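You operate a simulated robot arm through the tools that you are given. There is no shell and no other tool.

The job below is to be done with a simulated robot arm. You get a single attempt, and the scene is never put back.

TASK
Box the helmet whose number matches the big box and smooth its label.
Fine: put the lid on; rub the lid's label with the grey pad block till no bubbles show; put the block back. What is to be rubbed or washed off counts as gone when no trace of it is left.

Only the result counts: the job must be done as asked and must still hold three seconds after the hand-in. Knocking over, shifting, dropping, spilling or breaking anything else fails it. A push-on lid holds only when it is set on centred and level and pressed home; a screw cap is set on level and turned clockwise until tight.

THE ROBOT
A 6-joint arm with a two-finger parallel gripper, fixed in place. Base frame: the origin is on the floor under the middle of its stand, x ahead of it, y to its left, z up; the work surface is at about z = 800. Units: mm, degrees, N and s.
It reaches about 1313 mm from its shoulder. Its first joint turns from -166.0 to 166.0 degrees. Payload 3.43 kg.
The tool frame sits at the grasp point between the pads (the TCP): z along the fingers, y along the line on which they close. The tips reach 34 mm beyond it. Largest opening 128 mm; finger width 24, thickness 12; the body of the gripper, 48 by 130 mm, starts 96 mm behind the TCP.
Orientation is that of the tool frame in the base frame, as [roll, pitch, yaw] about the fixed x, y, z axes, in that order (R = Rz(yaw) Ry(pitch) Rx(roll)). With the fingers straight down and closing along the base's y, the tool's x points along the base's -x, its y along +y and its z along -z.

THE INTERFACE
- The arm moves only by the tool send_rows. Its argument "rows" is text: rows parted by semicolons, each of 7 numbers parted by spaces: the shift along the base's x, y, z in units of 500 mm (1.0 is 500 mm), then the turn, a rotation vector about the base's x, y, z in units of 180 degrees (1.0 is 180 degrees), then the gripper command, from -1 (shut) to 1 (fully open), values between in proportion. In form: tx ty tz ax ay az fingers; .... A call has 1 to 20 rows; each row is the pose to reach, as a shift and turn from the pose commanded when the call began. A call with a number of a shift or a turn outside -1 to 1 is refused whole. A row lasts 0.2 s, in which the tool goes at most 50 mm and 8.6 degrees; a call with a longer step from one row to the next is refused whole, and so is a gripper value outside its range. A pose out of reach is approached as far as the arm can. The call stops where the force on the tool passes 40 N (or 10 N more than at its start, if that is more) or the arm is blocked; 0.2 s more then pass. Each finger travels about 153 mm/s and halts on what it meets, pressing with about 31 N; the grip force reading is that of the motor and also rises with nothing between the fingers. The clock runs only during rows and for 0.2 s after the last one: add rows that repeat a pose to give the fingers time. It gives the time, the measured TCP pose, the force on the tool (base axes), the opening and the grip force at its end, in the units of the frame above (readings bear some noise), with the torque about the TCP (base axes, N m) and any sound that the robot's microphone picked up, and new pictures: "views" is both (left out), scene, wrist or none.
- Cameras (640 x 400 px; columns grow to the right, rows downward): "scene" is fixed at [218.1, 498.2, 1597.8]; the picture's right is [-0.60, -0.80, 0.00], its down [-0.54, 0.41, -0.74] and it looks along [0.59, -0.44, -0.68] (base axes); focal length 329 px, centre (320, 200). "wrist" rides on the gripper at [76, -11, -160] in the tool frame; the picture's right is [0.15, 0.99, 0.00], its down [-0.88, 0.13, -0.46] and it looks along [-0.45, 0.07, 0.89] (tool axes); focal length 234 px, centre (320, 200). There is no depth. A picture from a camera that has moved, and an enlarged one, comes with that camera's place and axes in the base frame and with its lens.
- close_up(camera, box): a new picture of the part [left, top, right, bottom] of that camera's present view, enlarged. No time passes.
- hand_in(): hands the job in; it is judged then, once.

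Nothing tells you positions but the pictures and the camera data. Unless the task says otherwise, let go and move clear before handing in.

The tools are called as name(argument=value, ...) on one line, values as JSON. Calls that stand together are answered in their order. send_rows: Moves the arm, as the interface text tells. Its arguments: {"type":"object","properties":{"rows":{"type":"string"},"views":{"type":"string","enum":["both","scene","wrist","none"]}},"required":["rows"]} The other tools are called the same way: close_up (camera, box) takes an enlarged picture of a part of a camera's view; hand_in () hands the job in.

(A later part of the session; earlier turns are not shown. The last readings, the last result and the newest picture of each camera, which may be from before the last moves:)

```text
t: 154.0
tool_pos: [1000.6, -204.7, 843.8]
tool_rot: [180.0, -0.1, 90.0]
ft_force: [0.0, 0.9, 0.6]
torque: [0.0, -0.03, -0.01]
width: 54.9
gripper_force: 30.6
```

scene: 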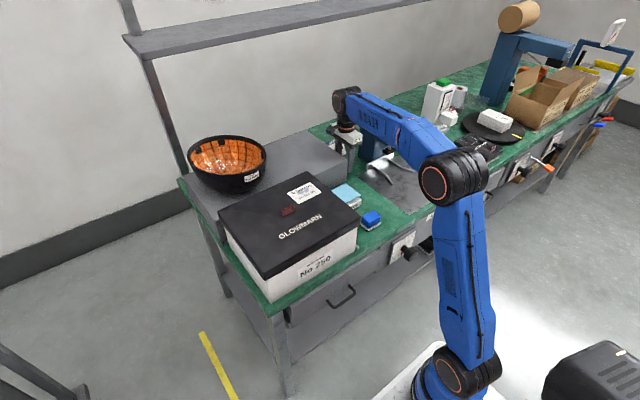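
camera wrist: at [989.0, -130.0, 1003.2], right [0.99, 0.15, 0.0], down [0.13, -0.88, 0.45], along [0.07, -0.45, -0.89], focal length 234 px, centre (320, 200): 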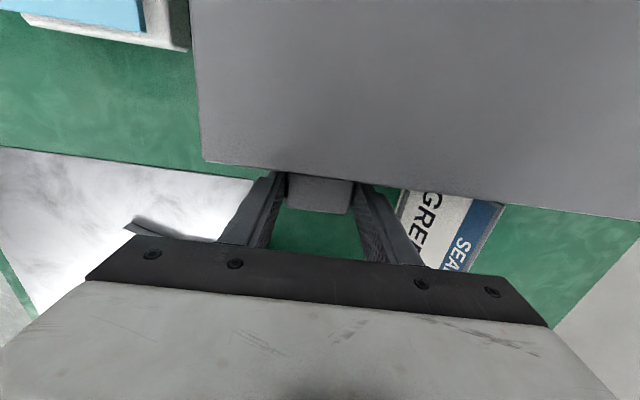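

Recorded the original pose: about (1000.7, −204.5, 844.1), yaw 90. Lifting straight up, then carrying it to the label.

send_rows(rows="0 0 0.03 0 0 0 -1; 0 0 0.08 0 0 0 -1; 0 0 0.15 0 0 0 -1; 0 0 0.22 0 0 0 -1; 0 0 0.29 0 0 0 -1; 0 0 0.36 0 0 0 -1; 0 0 0.4 0 0 0 -1; -0.03 0.03 0.4 0 0 0 -1; -0.07 0.1 0.4 0 0 0 -1; -0.11 0.17 0.4 0 0 0 -1; -0.15 0.24 0.4 0 0 0 -1; -0.19 0.31 0.4 0 0 0 -1; -0.22 0.38 0.4 0 0 0 -1; -0.25 0.45 0.4 0 0 0 -1; -0.28 0.52 0.4 0 0 0 -1; -0.31 0.57 0.4 0 0 0 -1; -0.3294 0.597 0.4 0 0 0 -1; -0.3294 0.597 0.4 0 0 0 -1", views="both")

close_up(camera="scene", box=[265, 140, 365, 220])

close_up(camera="wrist", box=[220, 80, 420, 260])

```text
t: 157.8
tool_pos: [836.7, 94.2, 1045.3]
tool_rot: [-180.0, -0.2, 89.9]
ft_force: [0.9, 0.2, -1.6]
torque: [0.01, 0.04, 0.03]
width: 55.0
gripper_force: 30.6
camera wrist: at [825.0, 168.5, 1203.8], right [0.99, 0.15, 0.0], down [0.13, -0.88, 0.45], along [0.07, -0.45, -0.89], focal length 234 px, centre (320, 200)
```

scene: 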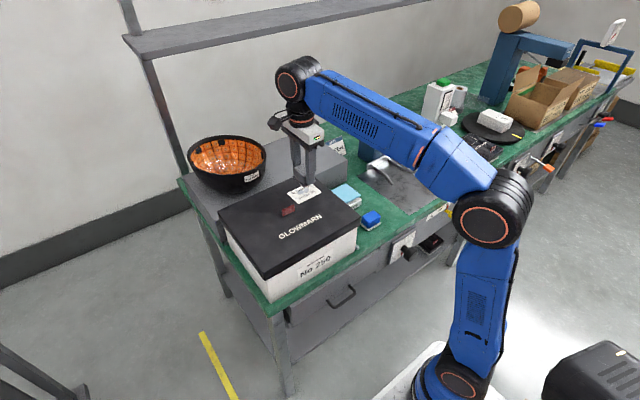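
wrist: 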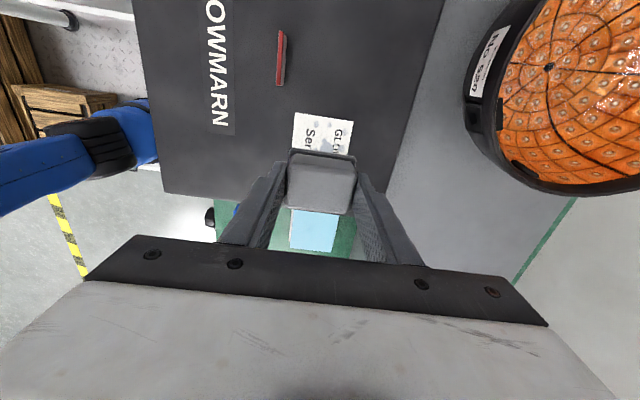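

```text
5.00 times, centred on (315, 180) of scene
camera zoom: at [218.1, 498.2, 1597.8], right [-0.6, -0.8, 0.0], down [-0.54, 0.41, -0.74], along [0.59, -0.44, -0.68], focal length 1645 px, centre (345, 300)
```

zoom: 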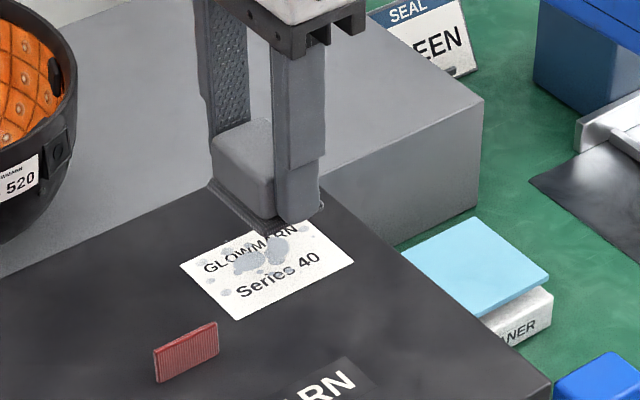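

```text
2.22 times, centred on (320, 170) of wrist
camera zoom: at [825.0, 168.5, 1203.8], right [0.99, 0.15, 0.0], down [0.13, -0.88, 0.45], along [0.07, -0.45, -0.89], focal length 520 px, centre (320, 267)
```

zoom: 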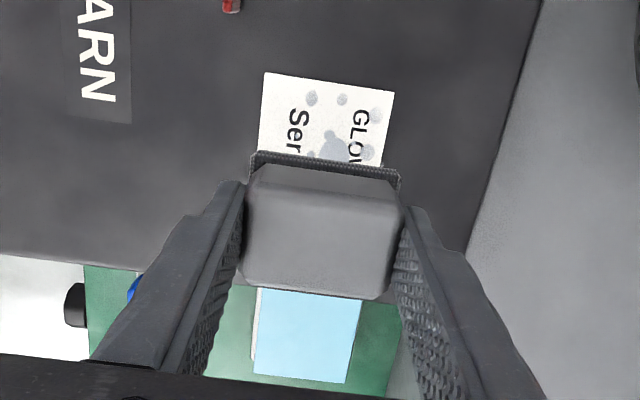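

This is the right one: grey block with a dark textured pad. Lowering it to just above the label, then creeping into contact.

send_rows(rows="0 0 -0.03 0 0 0 -1; 0 0 -0.06 0 0 0 -1; 0 0 -0.08 0 0 0 -1; 0 0 -0.088 0 0 0 -1; 0 0 -0.09 0 0 0 -1; 0 0 -0.09 0 0 0 -1", views="none")

send_rows(rows="0 0 -0.001 0 0 0 -1; 0 0 -0.002 0 0 0 -1; 0 0 -0.002 0 0 0 -1", views="none")

```text
t: 159.2
tool_pos: [835.5, 94.0, 998.8]
tool_rot: [-179.9, 0.0, 90.0]
ft_force: [-0.7, -0.4, -0.5]
torque: [-0.03, 0.03, -0.02]
width: 55.1
gripper_force: 31.3
```

```text
t: 160.0
tool_pos: [835.8, 94.2, 998.2]
tool_rot: [-179.9, -0.1, 90.0]
ft_force: [-0.2, -0.8, -1.0]
torque: [-0.03, -0.03, 0.02]
width: 55.1
gripper_force: 31.2
```

send_rows(rows="0 0 -0.001 0 0 0 -1; 0 0 -0.001 0 0 0 -1", views="none")

send_rows(rows="0 0 -0.001 0 0 0 -1; 0 0 -0.001 0 0 0 -1", views="none")

send_rows(rows="0 0 -0.001 0 0 0 -1; 0 0 -0.001 0 0 0 -1", views="none")

```text
t: 160.6
tool_pos: [836.6, 93.5, 997.3]
tool_rot: [180.0, -0.2, 90.1]
ft_force: [0.2, -0.5, 1.4]
torque: [-0.06, -0.05, 0.03]
width: 55.1
gripper_force: 30.8
```

```text
t: 161.2
tool_pos: [835.1, 95.0, 998.5]
tool_rot: [179.9, -0.1, 90.0]
ft_force: [0.0, -1.0, 1.2]
torque: [0.01, -0.04, -0.05]
width: 55.0
gripper_force: 31.0
```

```text
t: 161.8
tool_pos: [834.5, 93.5, 997.1]
tool_rot: [-180.0, -0.1, 89.9]
ft_force: [3.2, -0.2, 10.4]
torque: [-0.06, -0.04, 0.0]
width: 54.8
gripper_force: 30.6
```

Good contact, about 10 N, well centred. Rubbing along the label's length.

send_rows(rows="0 0.016 0 0 0 0 -1; 0 0.032 0 0 0 0 -1; 0 0.048 0 0 0 0 -1; 0 0.032 0 0 0 0 -1; 0 0.016 0 0 0 0 -1; 0 0 0 0 0 0 -1; 0 -0.016 0 0 0 0 -1; 0 -0.032 0 0 0 0 -1; 0 -0.048 0 0 0 0 -1; 0 -0.032 0 0 0 0 -1; 0 -0.016 0 0 0 0 -1; 0 0 0 0 0 0 -1", views="none")

close_up(camera="scene", box=[280, 170, 342, 210])

```text
t: 164.4
tool_pos: [836.1, 93.6, 998.2]
tool_rot: [180.0, -0.1, 89.9]
ft_force: [0.7, -4.4, 9.2]
torque: [-0.19, -0.08, -0.02]
width: 55.3
gripper_force: 30.9
```

```text
10.00 times, centred on (311, 190) of scene
camera zoom: at [218.1, 498.2, 1597.8], right [-0.6, -0.8, 0.0], down [-0.54, 0.41, -0.74], along [0.59, -0.44, -0.68], focal length 3290 px, centre (410, 300)
```

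zoom: 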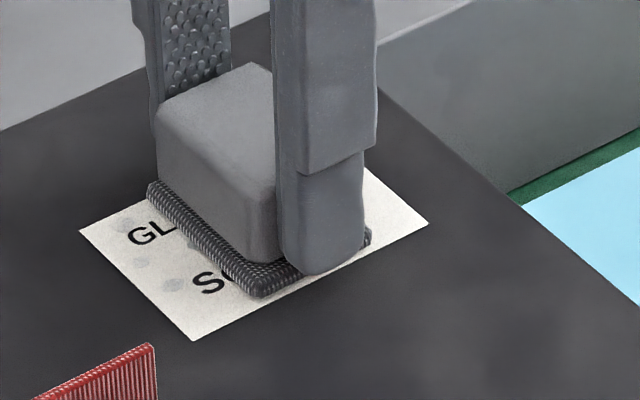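

It's working: the visible bubbles have faded. I'll keep stroking with the same pressure.

send_rows(rows="0 0.018 0 0 0 0 -1; 0 0.036 0 0 0 0 -1; 0 0.052 0 0 0 0 -1; 0 0.036 0 0 0 0 -1; 0 0.018 0 0 0 0 -1; 0 0 0 0 0 0 -1; 0 -0.018 0 0 0 0 -1; 0 -0.036 0 0 0 0 -1; 0 -0.052 0 0 0 0 -1; 0.006 -0.036 0 0 0 0 -1; 0.01 -0.018 0 0 0 0 -1; 0.01 0 0 0 0 0 -1; 0.01 0.018 0 0 0 0 -1; 0.01 0.036 0 0 0 0 -1; 0.01 0.052 0 0 0 0 -1; 0.01 0.036 0 0 0 0 -1; 0.01 0.018 0 0 0 0 -1; 0.01 0 0 0 0 0 -1; 0.01 -0.018 0 0 0 0 -1; 0.01 -0.036 0 0 0 0 -1", views="none")

close_up(camera="scene", box=[280, 170, 342, 210])

```text
t: 168.6
tool_pos: [841.1, 74.7, 997.1]
tool_rot: [180.0, -0.1, 90.0]
ft_force: [-0.5, 3.6, 8.5]
torque: [0.14, 0.02, 0.01]
width: 55.0
gripper_force: 31.3
```

```text
10.00 times, centred on (311, 190) of scene
camera zoom: at [218.1, 498.2, 1597.8], right [-0.6, -0.8, 0.0], down [-0.54, 0.41, -0.74], along [0.59, -0.44, -0.68], focal length 3290 px, centre (410, 300)
```

zoom: 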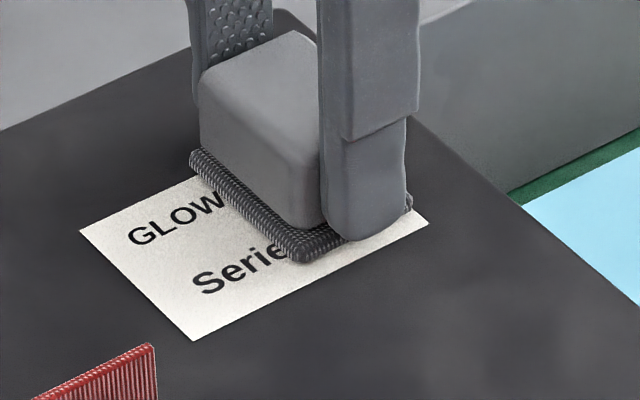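

The visible part of the label is clean now. I'll cover the edges too with a wider pattern.

send_rows(rows="0 -0.016 0 0 0 0 -1; -0.01 -0.016 0 0 0 0 -1; -0.022 -0.016 0 0 0 0 -1; -0.022 0 0 0 0 0 -1; -0.022 0.018 0 0 0 0 -1; -0.022 0.036 0 0 0 0 -1; -0.022 0.054 0 0 0 0 -1; -0.022 0.072 0 0 0 0 -1; -0.022 0.09 0 0 0 0 -1; -0.01 0.092 0 0 0 0 -1; 0.002 0.092 0 0 0 0 -1; 0.01 0.092 0 0 0 0 -1; 0.01 0.072 0 0 0 0 -1; 0.01 0.054 0 0 0 0 -1; 0.01 0.036 0 0 0 0 -1; 0.01 0.018 0 0 0 0 -1; 0.01 0 0 0 0 0 -1; 0.01 -0.018 0 0 0 0 -1; 0 -0.018 0 0 0 0 -1; 0 0 0 0 0 0 -1", views="none")

close_up(camera="scene", box=[280, 170, 342, 210])

```text
t: 172.8
tool_pos: [839.8, 75.6, 998.2]
tool_rot: [180.0, -0.1, 90.0]
ft_force: [-0.2, 0.0, -0.5]
torque: [0.0, -0.01, 0.0]
width: 54.9
gripper_force: 31.1
```

```text
10.00 times, centred on (311, 190) of scene
camera zoom: at [218.1, 498.2, 1597.8], right [-0.6, -0.8, 0.0], down [-0.54, 0.41, -0.74], along [0.59, -0.44, -0.68], focal length 3290 px, centre (410, 300)
```

zoom: 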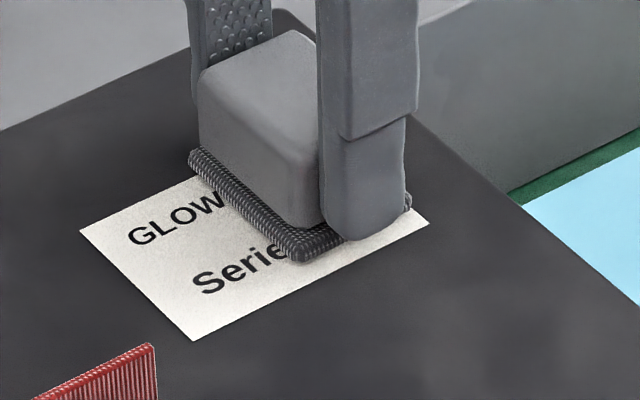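

I'll lift the block to inspect the whole label.

send_rows(rows="0 0 0.03 0 0 0 -1; 0 0 0.09 0 0 0 -1; 0 0 0.15 0 0 0 -1; 0 0 0.15 0 0 0 -1", views="both")

close_up(camera="scene", box=[290, 178, 332, 204])

close_up(camera="scene", box=[280, 170, 342, 210])

close_up(camera="wrist", box=[220, 60, 420, 240])

```text
t: 173.8
tool_pos: [840.4, 77.3, 1071.8]
tool_rot: [-180.0, -0.1, 90.0]
ft_force: [0.0, -0.3, -0.6]
torque: [-0.02, 0.02, 0.02]
width: 54.9
gripper_force: 31.2
camera wrist: at [829.8, 150.9, 1231.5], right [0.99, 0.15, 0.0], down [0.13, -0.88, 0.45], along [0.07, -0.45, -0.89], focal length 234 px, centre (320, 200)
```

scene: 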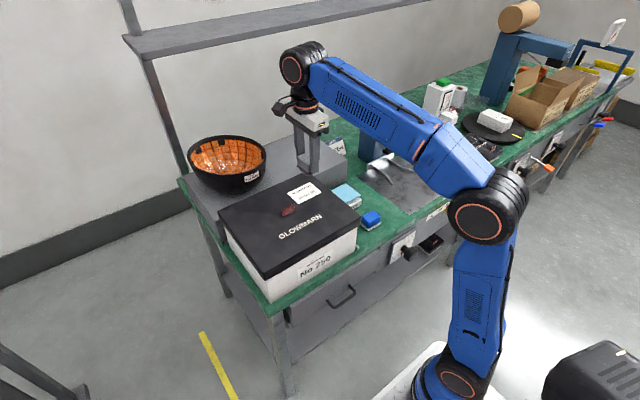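
wrist: 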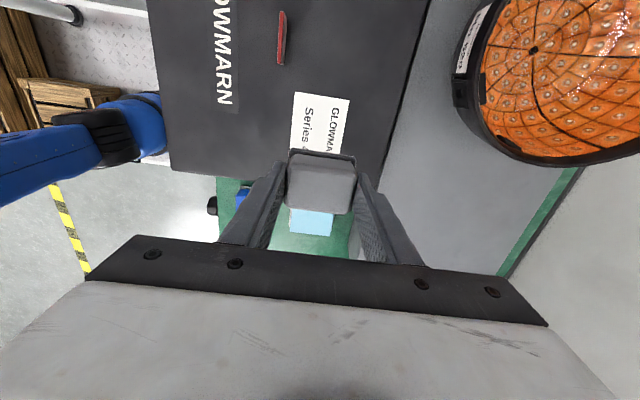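

```text
15.24 times, centred on (311, 191) of scene
camera zoom: at [218.1, 498.2, 1597.8], right [-0.6, -0.8, 0.0], down [-0.54, 0.41, -0.74], along [0.59, -0.44, -0.68], focal length 5013 px, centre (457, 337)
```

zoom: 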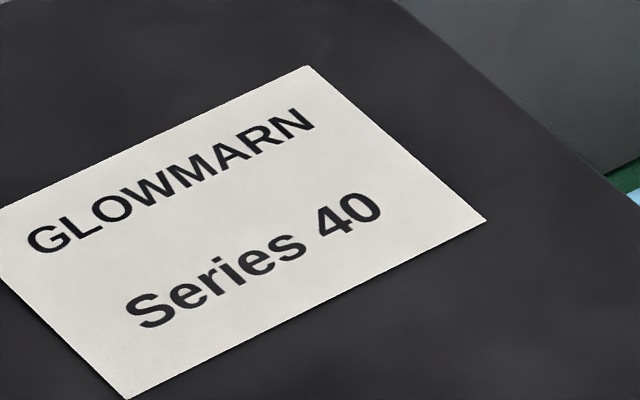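

```text
10.00 times, centred on (311, 190) of scene
camera zoom: at [218.1, 498.2, 1597.8], right [-0.6, -0.8, 0.0], down [-0.54, 0.41, -0.74], along [0.59, -0.44, -0.68], focal length 3290 px, centre (410, 300)
```

zoom: 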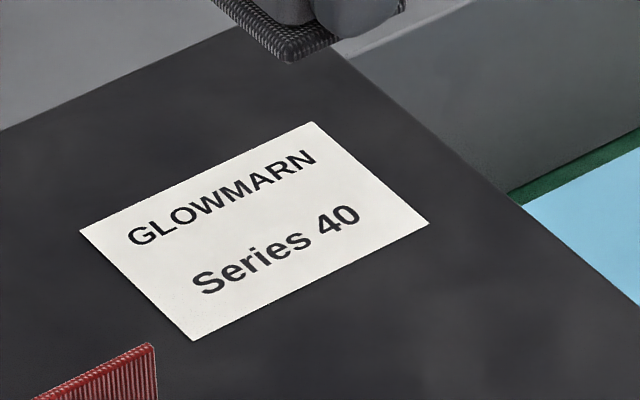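

```text
2.22 times, centred on (320, 150) of wrist
camera zoom: at [829.8, 150.9, 1231.5], right [0.99, 0.15, 0.0], down [0.13, -0.88, 0.45], along [0.07, -0.45, -0.89], focal length 520 px, centre (320, 311)
```

zoom: 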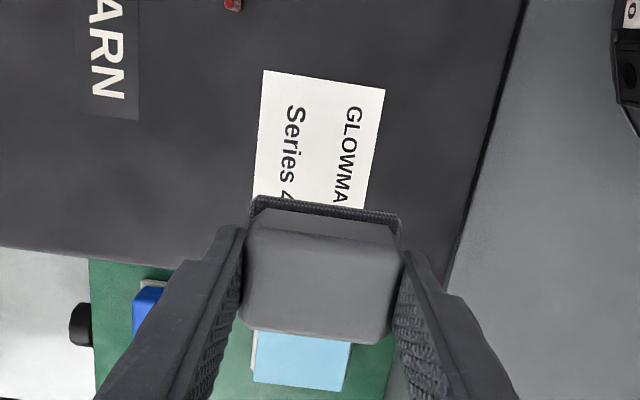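

The label looks completely clean. For margin against faint residue, I'll do one more light pass over the whole label.

send_rows(rows="-0.004 0.01 -0.05 0 0 0 -1; -0.008 0.03 -0.1 0 0 0 -1; -0.008 0.036 -0.14 0 0 0 -1; -0.008 0.036 -0.148 0 0 0 -1; -0.008 0.036 -0.15 0 0 0 -1; -0.008 0.036 -0.15 0 0 0 -1", views="none")

send_rows(rows="0 0 -0.001 0 0 0 -1; 0 0 -0.001 0 0 0 -1", views="none")

```text
t: 175.2
tool_pos: [837.9, 93.9, 997.2]
tool_rot: [180.0, -0.1, 89.9]
ft_force: [0.9, 0.6, 4.5]
torque: [0.01, -0.03, 0.0]
width: 54.9
gripper_force: 31.0
```

```text
t: 175.8
tool_pos: [837.3, 92.3, 997.3]
tool_rot: [-179.9, -0.1, 90.0]
ft_force: [4.0, 0.3, 12.7]
torque: [-0.04, -0.07, 0.0]
width: 55.3
gripper_force: 30.7
```

send_rows(rows="-0.008 0.016 0 0 0 0 -1; -0.014 0.034 0 0 0 0 -1; -0.014 0.052 0 0 0 0 -1; -0.014 0.034 0 0 0 0 -1; -0.014 0.016 0 0 0 0 -1; -0.014 -0.002 0 0 0 0 -1; -0.014 -0.02 0 0 0 0 -1; -0.014 -0.038 0 0 0 0 -1; -0.014 -0.054 0 0 0 0 -1; 0 -0.054 0 0 0 0 -1; 0.012 -0.054 0 0 0 0 -1; 0.016 -0.038 0 0 0 0 -1; 0.016 -0.02 0 0 0 0 -1; 0.016 -0.002 0 0 0 0 -1; 0.016 0.016 0 0 0 0 -1; 0.016 0.034 0 0 0 0 -1; 0.016 0.052 0 0 0 0 -1; 0.008 0.034 0 0 0 0 -1; 0 0.016 0 0 0 0 -1; 0 0 0 0 0 0 -1", views="none")

send_rows(rows="0 0 0.03 0 0 0 -1; 0 0 0.08 0 0 0 -1; 0 0 0.1 0 0 0 -1; 0 0 0.1 0 0 0 -1", views="both")

close_up(camera="scene", box=[290, 178, 332, 204])

close_up(camera="scene", box=[200, 120, 400, 310])

close_up(camera="wrist", box=[220, 80, 420, 260])

```text
t: 180.0
tool_pos: [836.5, 94.4, 997.1]
tool_rot: [179.9, -0.1, 90.0]
ft_force: [-1.1, 3.4, 7.8]
torque: [0.11, 0.01, 0.04]
width: 55.0
gripper_force: 30.9
```

```text
t: 181.0
tool_pos: [835.6, 93.6, 1045.9]
tool_rot: [-179.9, 0.0, 90.1]
ft_force: [0.0, 0.1, -0.5]
torque: [0.05, 0.01, -0.03]
width: 54.8
gripper_force: 31.3
camera wrist: at [824.8, 167.9, 1205.7], right [0.99, 0.15, 0.0], down [0.13, -0.88, 0.45], along [0.07, -0.45, -0.89], focal length 234 px, centre (320, 200)
```

scene: 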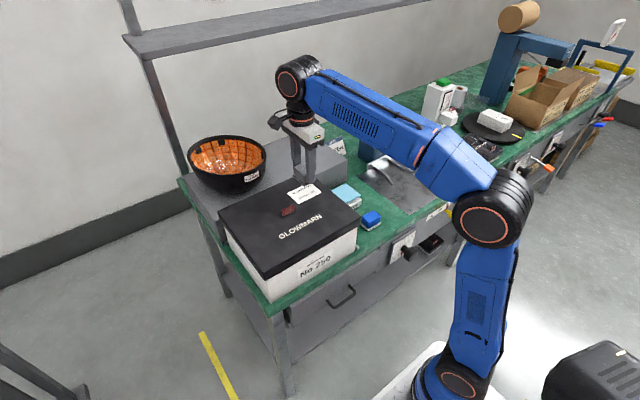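
wrist: 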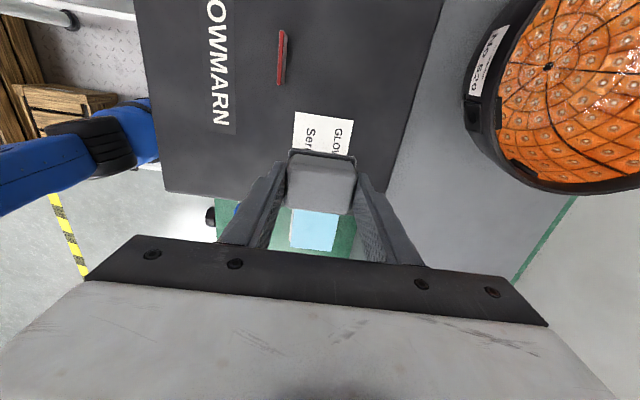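

```text
15.24 times, centred on (311, 191) of scene
camera zoom: at [218.1, 498.2, 1597.8], right [-0.6, -0.8, 0.0], down [-0.54, 0.41, -0.74], along [0.59, -0.44, -0.68], focal length 5013 px, centre (457, 337)
```

zoom: 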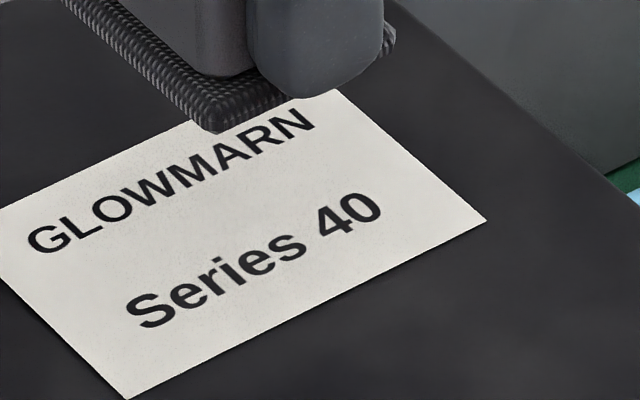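

```text
2.11 times, centred on (300, 215) of scene
camera zoom: at [218.1, 498.2, 1597.8], right [-0.6, -0.8, 0.0], down [-0.54, 0.41, -0.74], along [0.59, -0.44, -0.68], focal length 693 px, centre (362, 168)
```

zoom: 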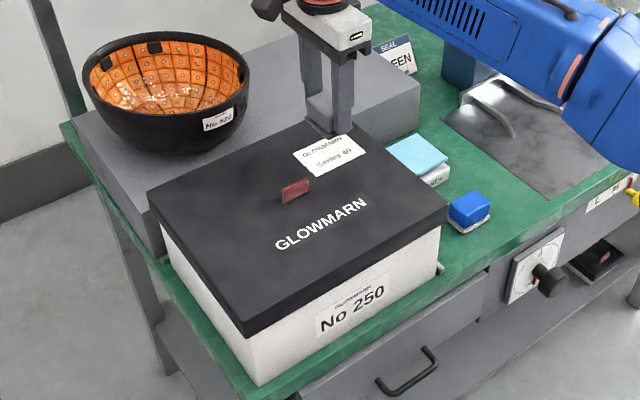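

```text
2.22 times, centred on (320, 170) of wrist
camera zoom: at [824.8, 167.9, 1205.7], right [0.99, 0.15, 0.0], down [0.13, -0.88, 0.45], along [0.07, -0.45, -0.89], focal length 520 px, centre (320, 267)
```

zoom: 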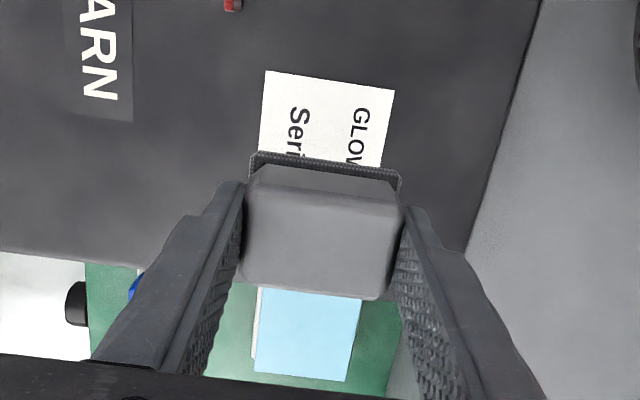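

The label is spotless and the block hasn't shifted in the grip. I'll carry the grey block back above its original spot by reversing my commanded moves.

send_rows(rows="0.01 -0.03 0 0 0 0 -1; 0.04 -0.1 0 0 0 0 -1; 0.08 -0.17 0 0 0 0 -1; 0.12 -0.24 0 0 0 0 -1; 0.16 -0.31 0 0 0 0 -1; 0.2 -0.38 0 0 0 0 -1; 0.24 -0.45 0 0 0 0 -1; 0.28 -0.52 0 0 0 0 -1; 0.31 -0.57 0 0 0 0 -1; 0.3274 -0.597 0 0 0 0 -1; 0.3274 -0.597 -0.06 0 0 0 -1; 0.3274 -0.597 -0.13 0 0 0 -1; 0.3274 -0.597 -0.2 0 0 0 -1; 0.3274 -0.597 -0.26 0 0 0 -1; 0.3274 -0.597 -0.32 0 0 0 -1; 0.3274 -0.597 -0.36 0 0 0 -1; 0.3274 -0.597 -0.36 0 0 0 -1", views="both")

close_up(camera="wrist", box=[220, 80, 420, 260])

close_up(camera="scene", box=[325, 130, 375, 180])

```text
t: 184.6
tool_pos: [1001.3, -203.6, 866.2]
tool_rot: [180.0, -0.2, 90.0]
ft_force: [-0.9, -0.7, -0.8]
torque: [0.0, 0.02, 0.02]
width: 54.8
gripper_force: 30.9
camera wrist: at [989.6, -129.7, 1026.1], right [0.99, 0.15, 0.0], down [0.13, -0.88, 0.45], along [0.07, -0.45, -0.89], focal length 234 px, centre (320, 200)
```

scene: 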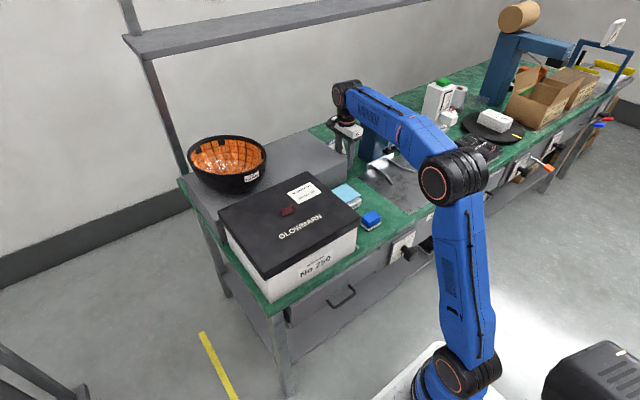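
wrist: 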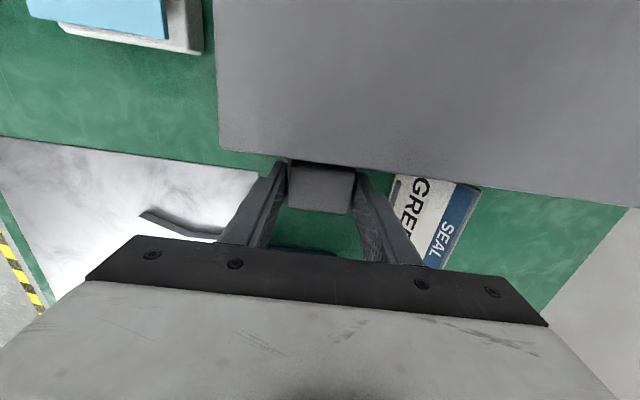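

```text
2.22 times, centred on (320, 170) of wrist
camera zoom: at [989.6, -129.7, 1026.1], right [0.99, 0.15, 0.0], down [0.13, -0.88, 0.45], along [0.07, -0.45, -0.89], focal length 520 px, centre (320, 267)
```

zoom: 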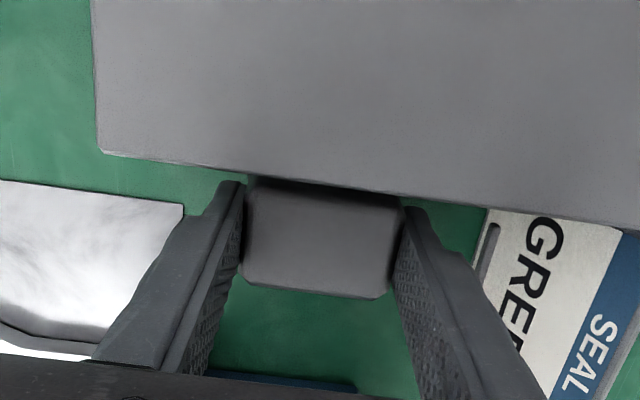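

```text
8.00 times, centred on (350, 155) of scene
camera zoom: at [218.1, 498.2, 1597.8], right [-0.6, -0.8, 0.0], down [-0.54, 0.41, -0.74], along [0.59, -0.44, -0.68], focal length 2632 px, centre (80, 560)
```

zoom: 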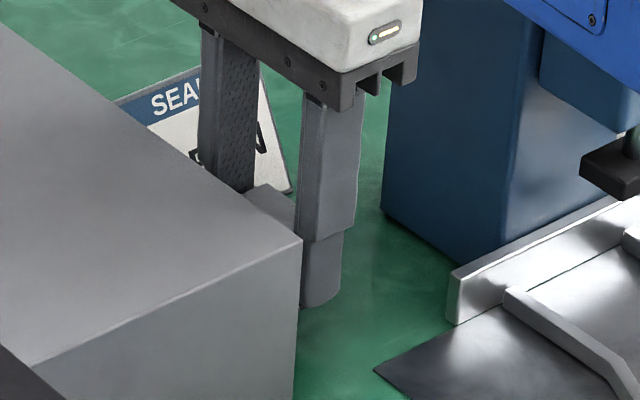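

Positioned as before; about 22 mm to go. Lowering 20 mm, then creeping to contact.

send_rows(rows="0 0 -0.015 0 0 0 -1; 0 0 -0.03 0 0 0 -1; 0 0 -0.04 0 0 0 -1; 0 0 -0.04 0 0 0 -1", views="none")

send_rows(rows="0 0 0 0 0 0 -1", views="none")

send_rows(rows="0 0 0 0 0 0 -1", views="none")

send_rows(rows="0 0 0 0 0 0 -1", views="none")

send_rows(rows="0 0 0 0 0 0 -1", views="none")

```text
t: 185.6
tool_pos: [1002.6, -204.9, 846.9]
tool_rot: [180.0, -0.1, 90.0]
ft_force: [0.1, 0.0, -0.2]
torque: [0.0, -0.02, 0.0]
width: 55.2
gripper_force: 31.3
```

```text
t: 186.0
tool_pos: [1001.6, -204.4, 847.1]
tool_rot: [180.0, 0.0, 90.0]
ft_force: [-0.3, -0.5, 0.1]
torque: [0.02, 0.02, -0.01]
width: 55.0
gripper_force: 31.0
```

```text
t: 186.4
tool_pos: [1000.2, -204.5, 847.5]
tool_rot: [-180.0, 0.0, 90.1]
ft_force: [-1.1, -0.3, -1.0]
torque: [0.02, 0.0, -0.01]
width: 55.1
gripper_force: 30.8
```

```text
t: 186.8
tool_pos: [1000.4, -204.1, 848.3]
tool_rot: [-180.0, -0.1, 90.1]
ft_force: [0.8, -0.5, -0.1]
torque: [0.01, -0.02, -0.01]
width: 55.1
gripper_force: 30.9
```

```text
t: 187.2
tool_pos: [1000.7, -204.7, 847.9]
tool_rot: [-179.9, -0.2, 90.0]
ft_force: [0.0, -0.2, -0.2]
torque: [0.0, 0.01, 0.0]
width: 55.1
gripper_force: 31.2
```

The xy average matches the recorded original within noise. Creeping down to the table.

send_rows(rows="0 0 -0.003 0 0 0 -1; 0 0 -0.006 0 0 0 -1; 0 0 -0.006 0 0 0 -1", views="none")

send_rows(rows="0 0 -0.001 0 0 0 -1; 0 0 -0.001 0 0 0 -1", views="none")

send_rows(rows="0 0 -0.001 0 0 0 -1; 0 0 -0.001 0 0 0 -1", views="none")

```text
t: 188.0
tool_pos: [1001.3, -204.7, 843.1]
tool_rot: [180.0, -0.1, 89.9]
ft_force: [0.5, 0.7, 0.2]
torque: [-0.02, 0.01, 0.01]
width: 55.0
gripper_force: 31.0
```

```text
t: 188.6
tool_pos: [999.9, -205.3, 842.5]
tool_rot: [-179.9, 0.0, 90.0]
ft_force: [1.1, 0.8, -0.8]
torque: [0.05, -0.01, -0.01]
width: 55.0
gripper_force: 31.4
```

```text
t: 189.2
tool_pos: [1000.3, -204.3, 843.8]
tool_rot: [180.0, -0.1, 89.9]
ft_force: [0.3, 0.1, -0.2]
torque: [0.0, -0.01, 0.0]
width: 54.8
gripper_force: 30.9
```

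send_rows(rows="0 0 -0.001 0 0 0 -1; 0 0 -0.001 0 0 0 -1", views="none")

send_rows(rows="0 0 -0.001 0 0 0 -1; 0 0 -0.001 0 0 0 -1", views="none")

```text
t: 189.8
tool_pos: [1000.4, -204.6, 842.9]
tool_rot: [179.9, 0.0, 90.0]
ft_force: [5.3, -0.2, 8.7]
torque: [0.01, -0.14, 0.0]
width: 55.2
gripper_force: 31.0
```

```text
t: 190.4
tool_pos: [1001.3, -204.7, 842.4]
tool_rot: [180.0, -0.1, 90.0]
ft_force: [-0.7, 1.1, 17.6]
torque: [0.04, 0.01, 0.0]
width: 55.0
gripper_force: 30.8
```

The block is on the table. Easing off slightly and opening the fingers.

send_rows(rows="0 0 0.001 0 0 0 -1; 0 0 0.001 0 0 0 -0.12; 0 0 0.001 0 0 0 -0.05; 0 0 0.001 0 0 0 0.05; 0 0 0.001 0 0 0 0.1; 0 0 0.001 0 0 0 0.1", views="wrist")

close_up(camera="wrist", box=[220, 80, 420, 260])

```text
t: 191.8
tool_pos: [1000.2, -204.1, 841.8]
tool_rot: [-180.0, -0.2, 90.0]
ft_force: [-0.7, 0.0, 0.3]
torque: [-0.01, -0.01, 0.04]
width: 70.3
gripper_force: 0.0
camera wrist: at [988.7, -130.7, 1001.2], right [0.99, 0.15, 0.0], down [0.13, -0.88, 0.45], along [0.07, -0.45, -0.89], focal length 234 px, centre (320, 200)
```

wrist: 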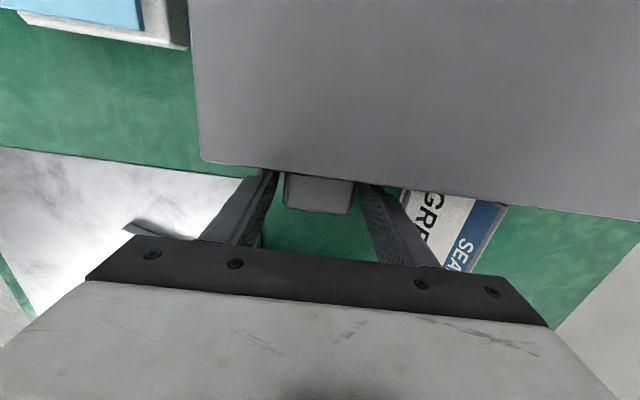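

```text
2.22 times, centred on (320, 170) of wrist
camera zoom: at [988.7, -130.7, 1001.2], right [0.99, 0.15, 0.0], down [0.13, -0.88, 0.45], along [0.07, -0.45, -0.89], focal length 520 px, centre (320, 267)
```

zoom: 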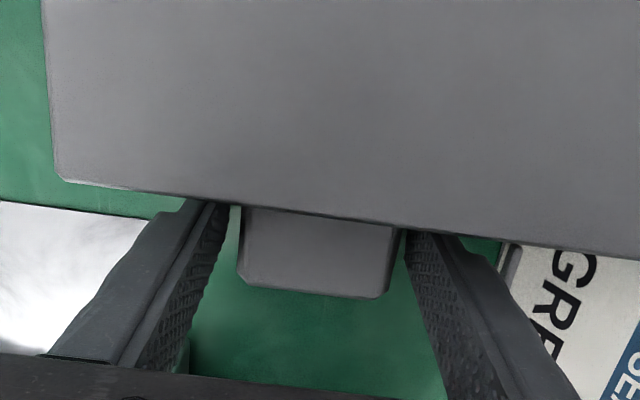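

Released. I'll rise straight up and return to the same viewing pose as before to compare its placement.

send_rows(rows="0 0 0.03 0 0 0 0.1; 0 0 0.1 0 0 0 0.1; 0 0 0.18 0 0 0 0.1; 0 0 0.26 0 0 0 0.1; 0 0 0.34 0 0 0 0.15; -0.0168 0.0322 0.416 0 0 0 0.2; -0.0168 0.0322 0.416 0 0 0 0.2", views="both")

close_up(camera="wrist", box=[220, 80, 420, 260])

close_up(camera="scene", box=[325, 140, 375, 180])

```text
t: 193.4
tool_pos: [992.7, -190.2, 1051.3]
tool_rot: [-180.0, -0.2, 90.1]
ft_force: [0.0, -1.0, 0.7]
torque: [-0.02, 0.05, 0.03]
width: 76.8
gripper_force: 0.1
camera wrist: at [980.6, -115.9, 1209.4], right [0.99, 0.15, 0.0], down [0.13, -0.88, 0.45], along [0.07, -0.45, -0.89], focal length 234 px, centre (320, 200)
```

scene: 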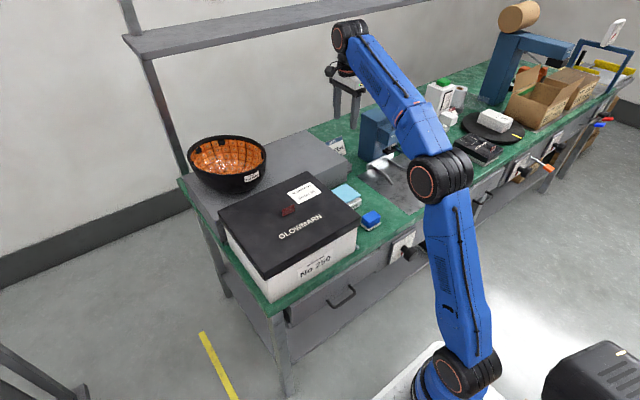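
wrist: 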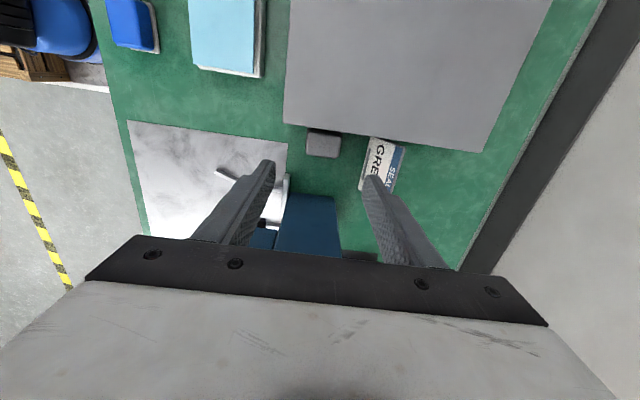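

```text
2.22 times, centred on (320, 170) of wrist
camera zoom: at [980.6, -115.9, 1209.4], right [0.99, 0.15, 0.0], down [0.13, -0.88, 0.45], along [0.07, -0.45, -0.89], focal length 520 px, centre (320, 267)
```

zoom: 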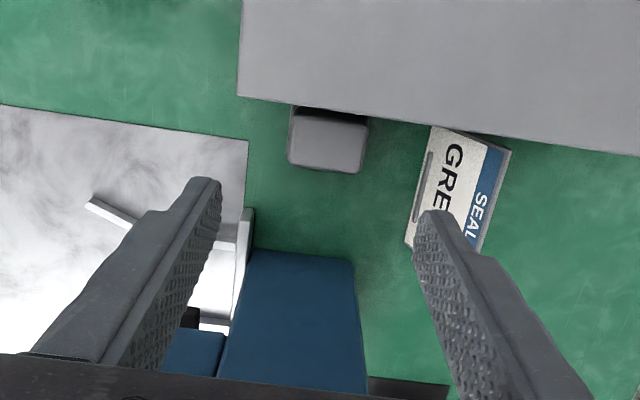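

```text
10.00 times, centred on (350, 160) of scene
camera zoom: at [218.1, 498.2, 1597.8], right [-0.6, -0.8, 0.0], down [-0.54, 0.41, -0.74], along [0.59, -0.44, -0.68], focal length 3290 px, centre (20, 600)
```

zoom: 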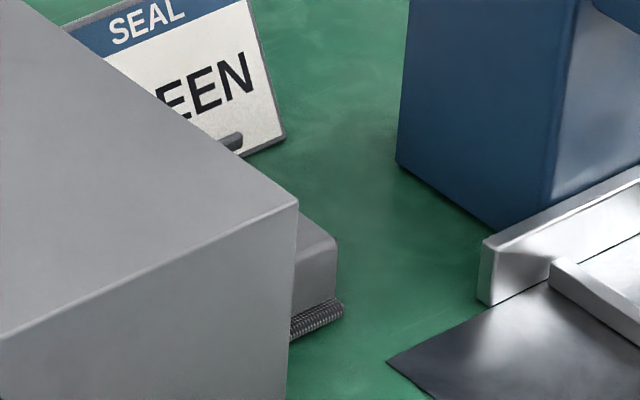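

The grey block matches its original outline. Now I'll verify that the lid is still fully seated and level at its corners.

close_up(camera="scene", box=[335, 210, 375, 235])

close_up(camera="scene", box=[250, 265, 290, 290])

close_up(camera="scene", box=[205, 205, 245, 230])

close_up(camera="scene", box=[200, 150, 380, 310])

```text
16.00 times, centred on (355, 222) of scene
camera zoom: at [218.1, 498.2, 1597.8], right [-0.6, -0.8, 0.0], down [-0.54, 0.41, -0.74], along [0.59, -0.44, -0.68], focal length 5264 px, centre (-240, -160)
```

zoom: 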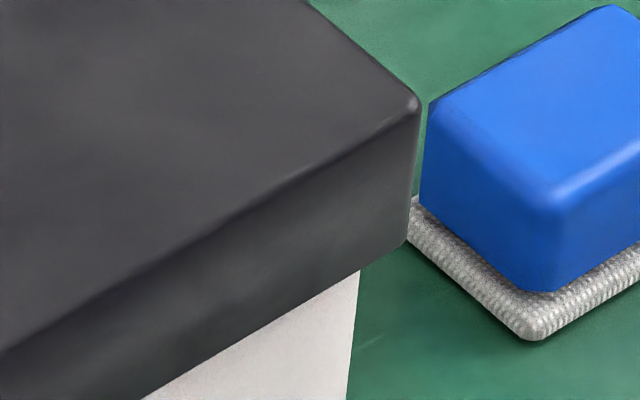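

```text
16.00 times, centred on (270, 278) of scene
camera zoom: at [218.1, 498.2, 1597.8], right [-0.6, -0.8, 0.0], down [-0.54, 0.41, -0.74], along [0.59, -0.44, -0.68], focal length 5264 px, centre (1120, -1040)
```

zoom: 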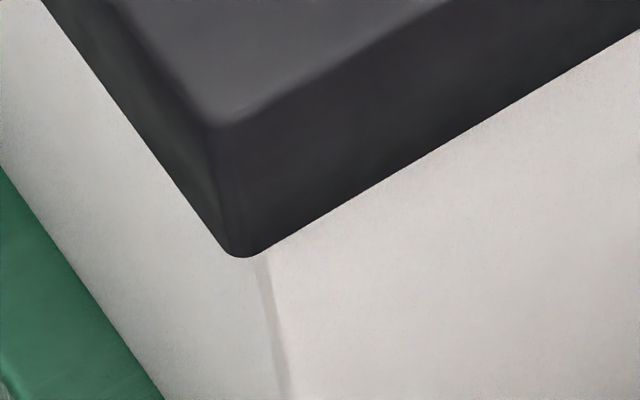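

```text
16.00 times, centred on (225, 218) of scene
camera zoom: at [218.1, 498.2, 1597.8], right [-0.6, -0.8, 0.0], down [-0.54, 0.41, -0.74], along [0.59, -0.44, -0.68], focal length 5264 px, centre (1840, -80)
```

zoom: 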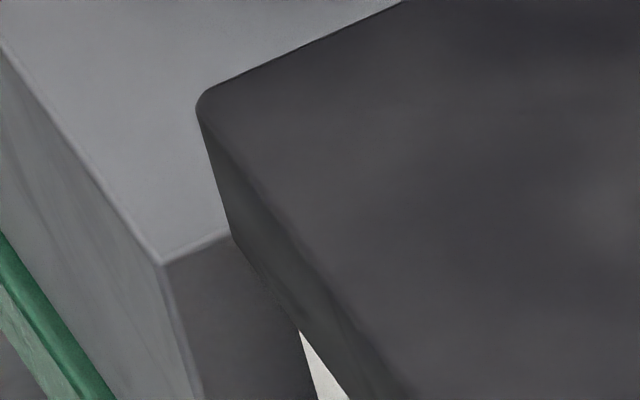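

```text
2.50 times, centred on (290, 230) of scene
camera zoom: at [218.1, 498.2, 1597.8], right [-0.6, -0.8, 0.0], down [-0.54, 0.41, -0.74], along [0.59, -0.44, -0.68], focal length 822 px, centre (395, 125)
```

zoom: 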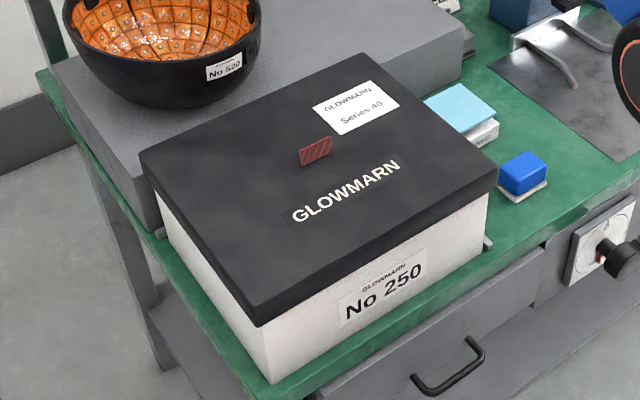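

Rubbing pushed the lid about 1.5 mm toward −x, to the edge of its play, though it's still fully down. I'll re-centre it with the fin and press it once more. Moving above the fin first.

send_rows(rows="-0.036 0.066 0 0 0 0 0.1; -0.072 0.132 0 0 0 0 0; -0.108 0.198 0 0 0 0 -0.1; -0.144 0.264 0 0 0 0 -0.2; -0.18 0.33 0 0 0 0 -0.3; -0.216 0.396 0 0 0 0 -0.4; -0.252 0.462 0 0 0 0 -0.4; -0.288 0.528 0 0 0 0 -0.4; -0.324 0.594 0 0 0 0 -0.4; -0.36 0.66 0 0 0 0 -0.4; -0.396 0.718 0 0 0 0 -0.4; -0.4032 0.7324 0 0 0 0 -0.4; -0.4032 0.7324 0 0 0 0 -0.4", views="both")

close_up(camera="wrist", box=[220, 60, 420, 260])

```text
t: 196.2
tool_pos: [790.4, 177.3, 1048.6]
tool_rot: [180.0, -0.2, 90.0]
ft_force: [0.8, -0.4, -0.2]
torque: [0.02, 0.0, -0.03]
width: 38.3
gripper_force: 0.0
camera wrist: at [778.5, 252.3, 1208.6], right [0.99, 0.15, 0.0], down [0.13, -0.88, 0.45], along [0.07, -0.45, -0.89], focal length 234 px, centre (320, 200)
```

scene: 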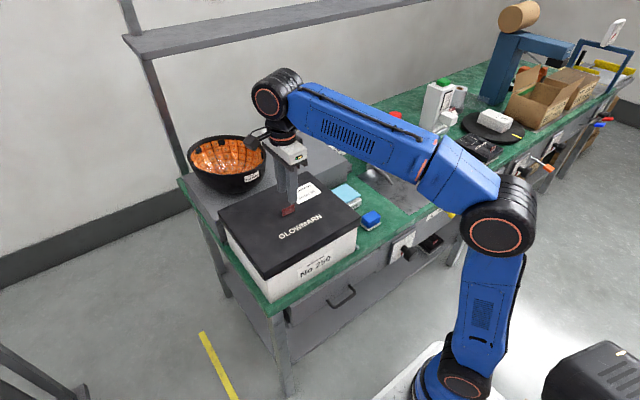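
wrist: 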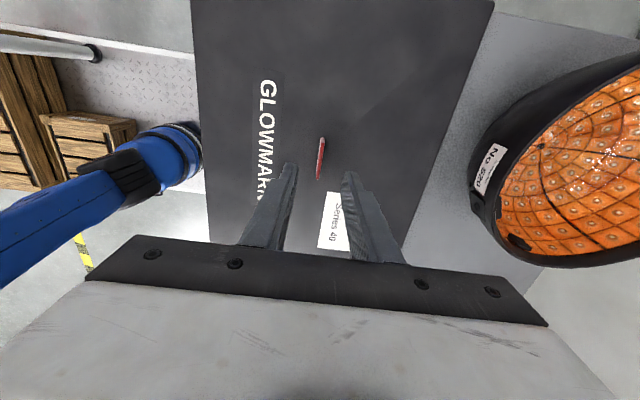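

```text
2.00 times, centred on (320, 160) of wrist
camera zoom: at [778.5, 252.3, 1208.6], right [0.99, 0.15, 0.0], down [0.13, -0.88, 0.45], along [0.07, -0.45, -0.89], focal length 468 px, centre (320, 280)
```

zoom: 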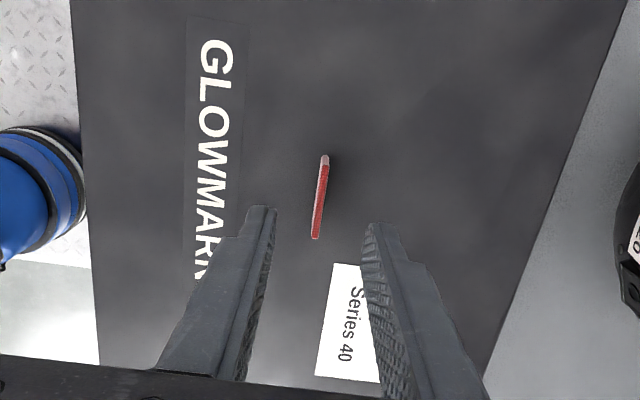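

The fin is between the fingers. I'll descend around it, staying just above the lid surface, and grip it to pull the lid back to the centred x.

send_rows(rows="0.0008 0 -0.04 0 0 0 -0.4; 0.0008 0 -0.08 0 0 0 -0.4; 0.0008 0 -0.105 0 0 0 -0.4; 0.0008 0 -0.112 0 0 0 -0.4; 0.0008 0 -0.112 0 0 0 -0.4", views="none")

send_rows(rows="0 0 0 0 0 0 -0.7; 0 0 0 0 0 0 -0.85; 0 0 0 0 0 0 -1; 0 0 0 0 0 0 -1", views="none")

close_up(camera="scene", box=[335, 210, 375, 235])

close_up(camera="scene", box=[250, 265, 290, 290])

```text
t: 197.4
tool_pos: [790.2, 178.1, 993.6]
tool_rot: [-180.0, -0.1, 90.0]
ft_force: [0.3, 0.8, -1.6]
torque: [-0.02, 0.0, -0.03]
width: 38.3
gripper_force: 0.0
```

```text
t: 198.4
tool_pos: [791.1, 177.2, 993.6]
tool_rot: [180.0, -0.1, 90.0]
ft_force: [-0.3, 0.7, 0.1]
torque: [0.02, 0.01, 0.01]
width: 3.6
gripper_force: 31.1
```

```text
16.00 times, centred on (355, 222) of scene
camera zoom: at [218.1, 498.2, 1597.8], right [-0.6, -0.8, 0.0], down [-0.54, 0.41, -0.74], along [0.59, -0.44, -0.68], focal length 5264 px, centre (-240, -160)
```

zoom: 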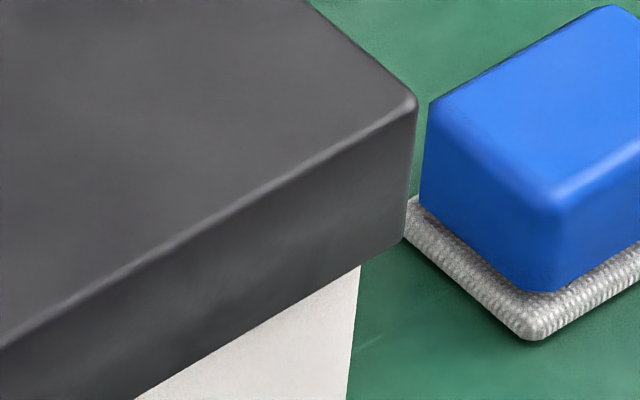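

```text
16.00 times, centred on (270, 278) of scene
camera zoom: at [218.1, 498.2, 1597.8], right [-0.6, -0.8, 0.0], down [-0.54, 0.41, -0.74], along [0.59, -0.44, -0.68], focal length 5264 px, centre (1120, -1040)
```

zoom: 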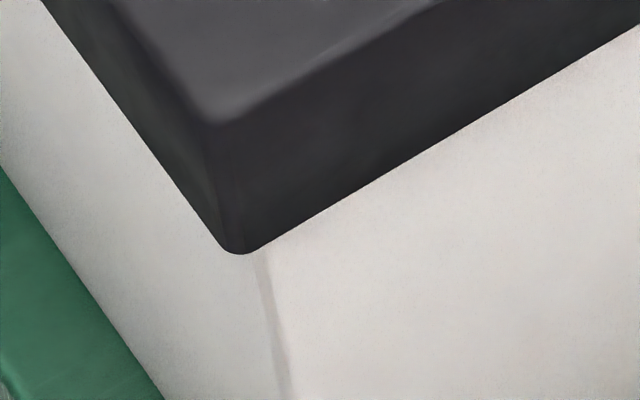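

The lid moved about 1 mm back to its centred position. Now I'll release the fin and press straight down with the fingertips on both sides of it.

send_rows(rows="0 0 0 0 0 0 -0.85; 0 0 0 0 0 0 -0.6; 0 0 0 0 0 0 -0.6; 0 0 -0.004 0 0 0 -0.6; 0 0 -0.007 0 0 0 -0.6; 0 0 -0.009 0 0 0 -0.6; 0 0 -0.01 0 0 0 -0.6; 0 0 -0.011 0 0 0 -0.6; 0 0 -0.012 0 0 0 -0.6; 0 0 -0.013 0 0 0 -0.6; 0 0 -0.014 0 0 0 -0.6; 0 0 -0.015 0 0 0 -0.6; 0 0 -0.016 0 0 0 -0.6; 0 0 -0.016 0 0 0 -0.6", views="none")

close_up(camera="scene", box=[335, 210, 375, 235])

```text
t: 201.1
tool_pos: [790.2, 177.3, 987.3]
tool_rot: [179.8, -0.2, 90.0]
ft_force: [-0.8, 1.2, 10.1]
torque: [-0.05, 0.18, -0.05]
width: 25.7
gripper_force: 0.5
stopped in row 13: the force on the tool passed its limit at 42 N (the readings are from after the stop); the commanded pose is now the measured one
```

```text
16.00 times, centred on (355, 222) of scene
camera zoom: at [218.1, 498.2, 1597.8], right [-0.6, -0.8, 0.0], down [-0.54, 0.41, -0.74], along [0.59, -0.44, -0.68], focal length 5264 px, centre (-240, -160)
```

zoom: 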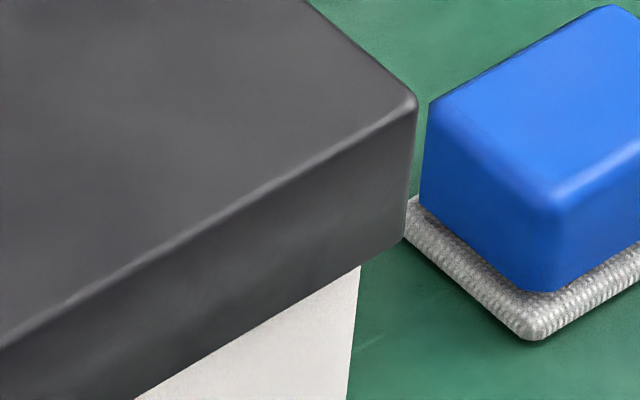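

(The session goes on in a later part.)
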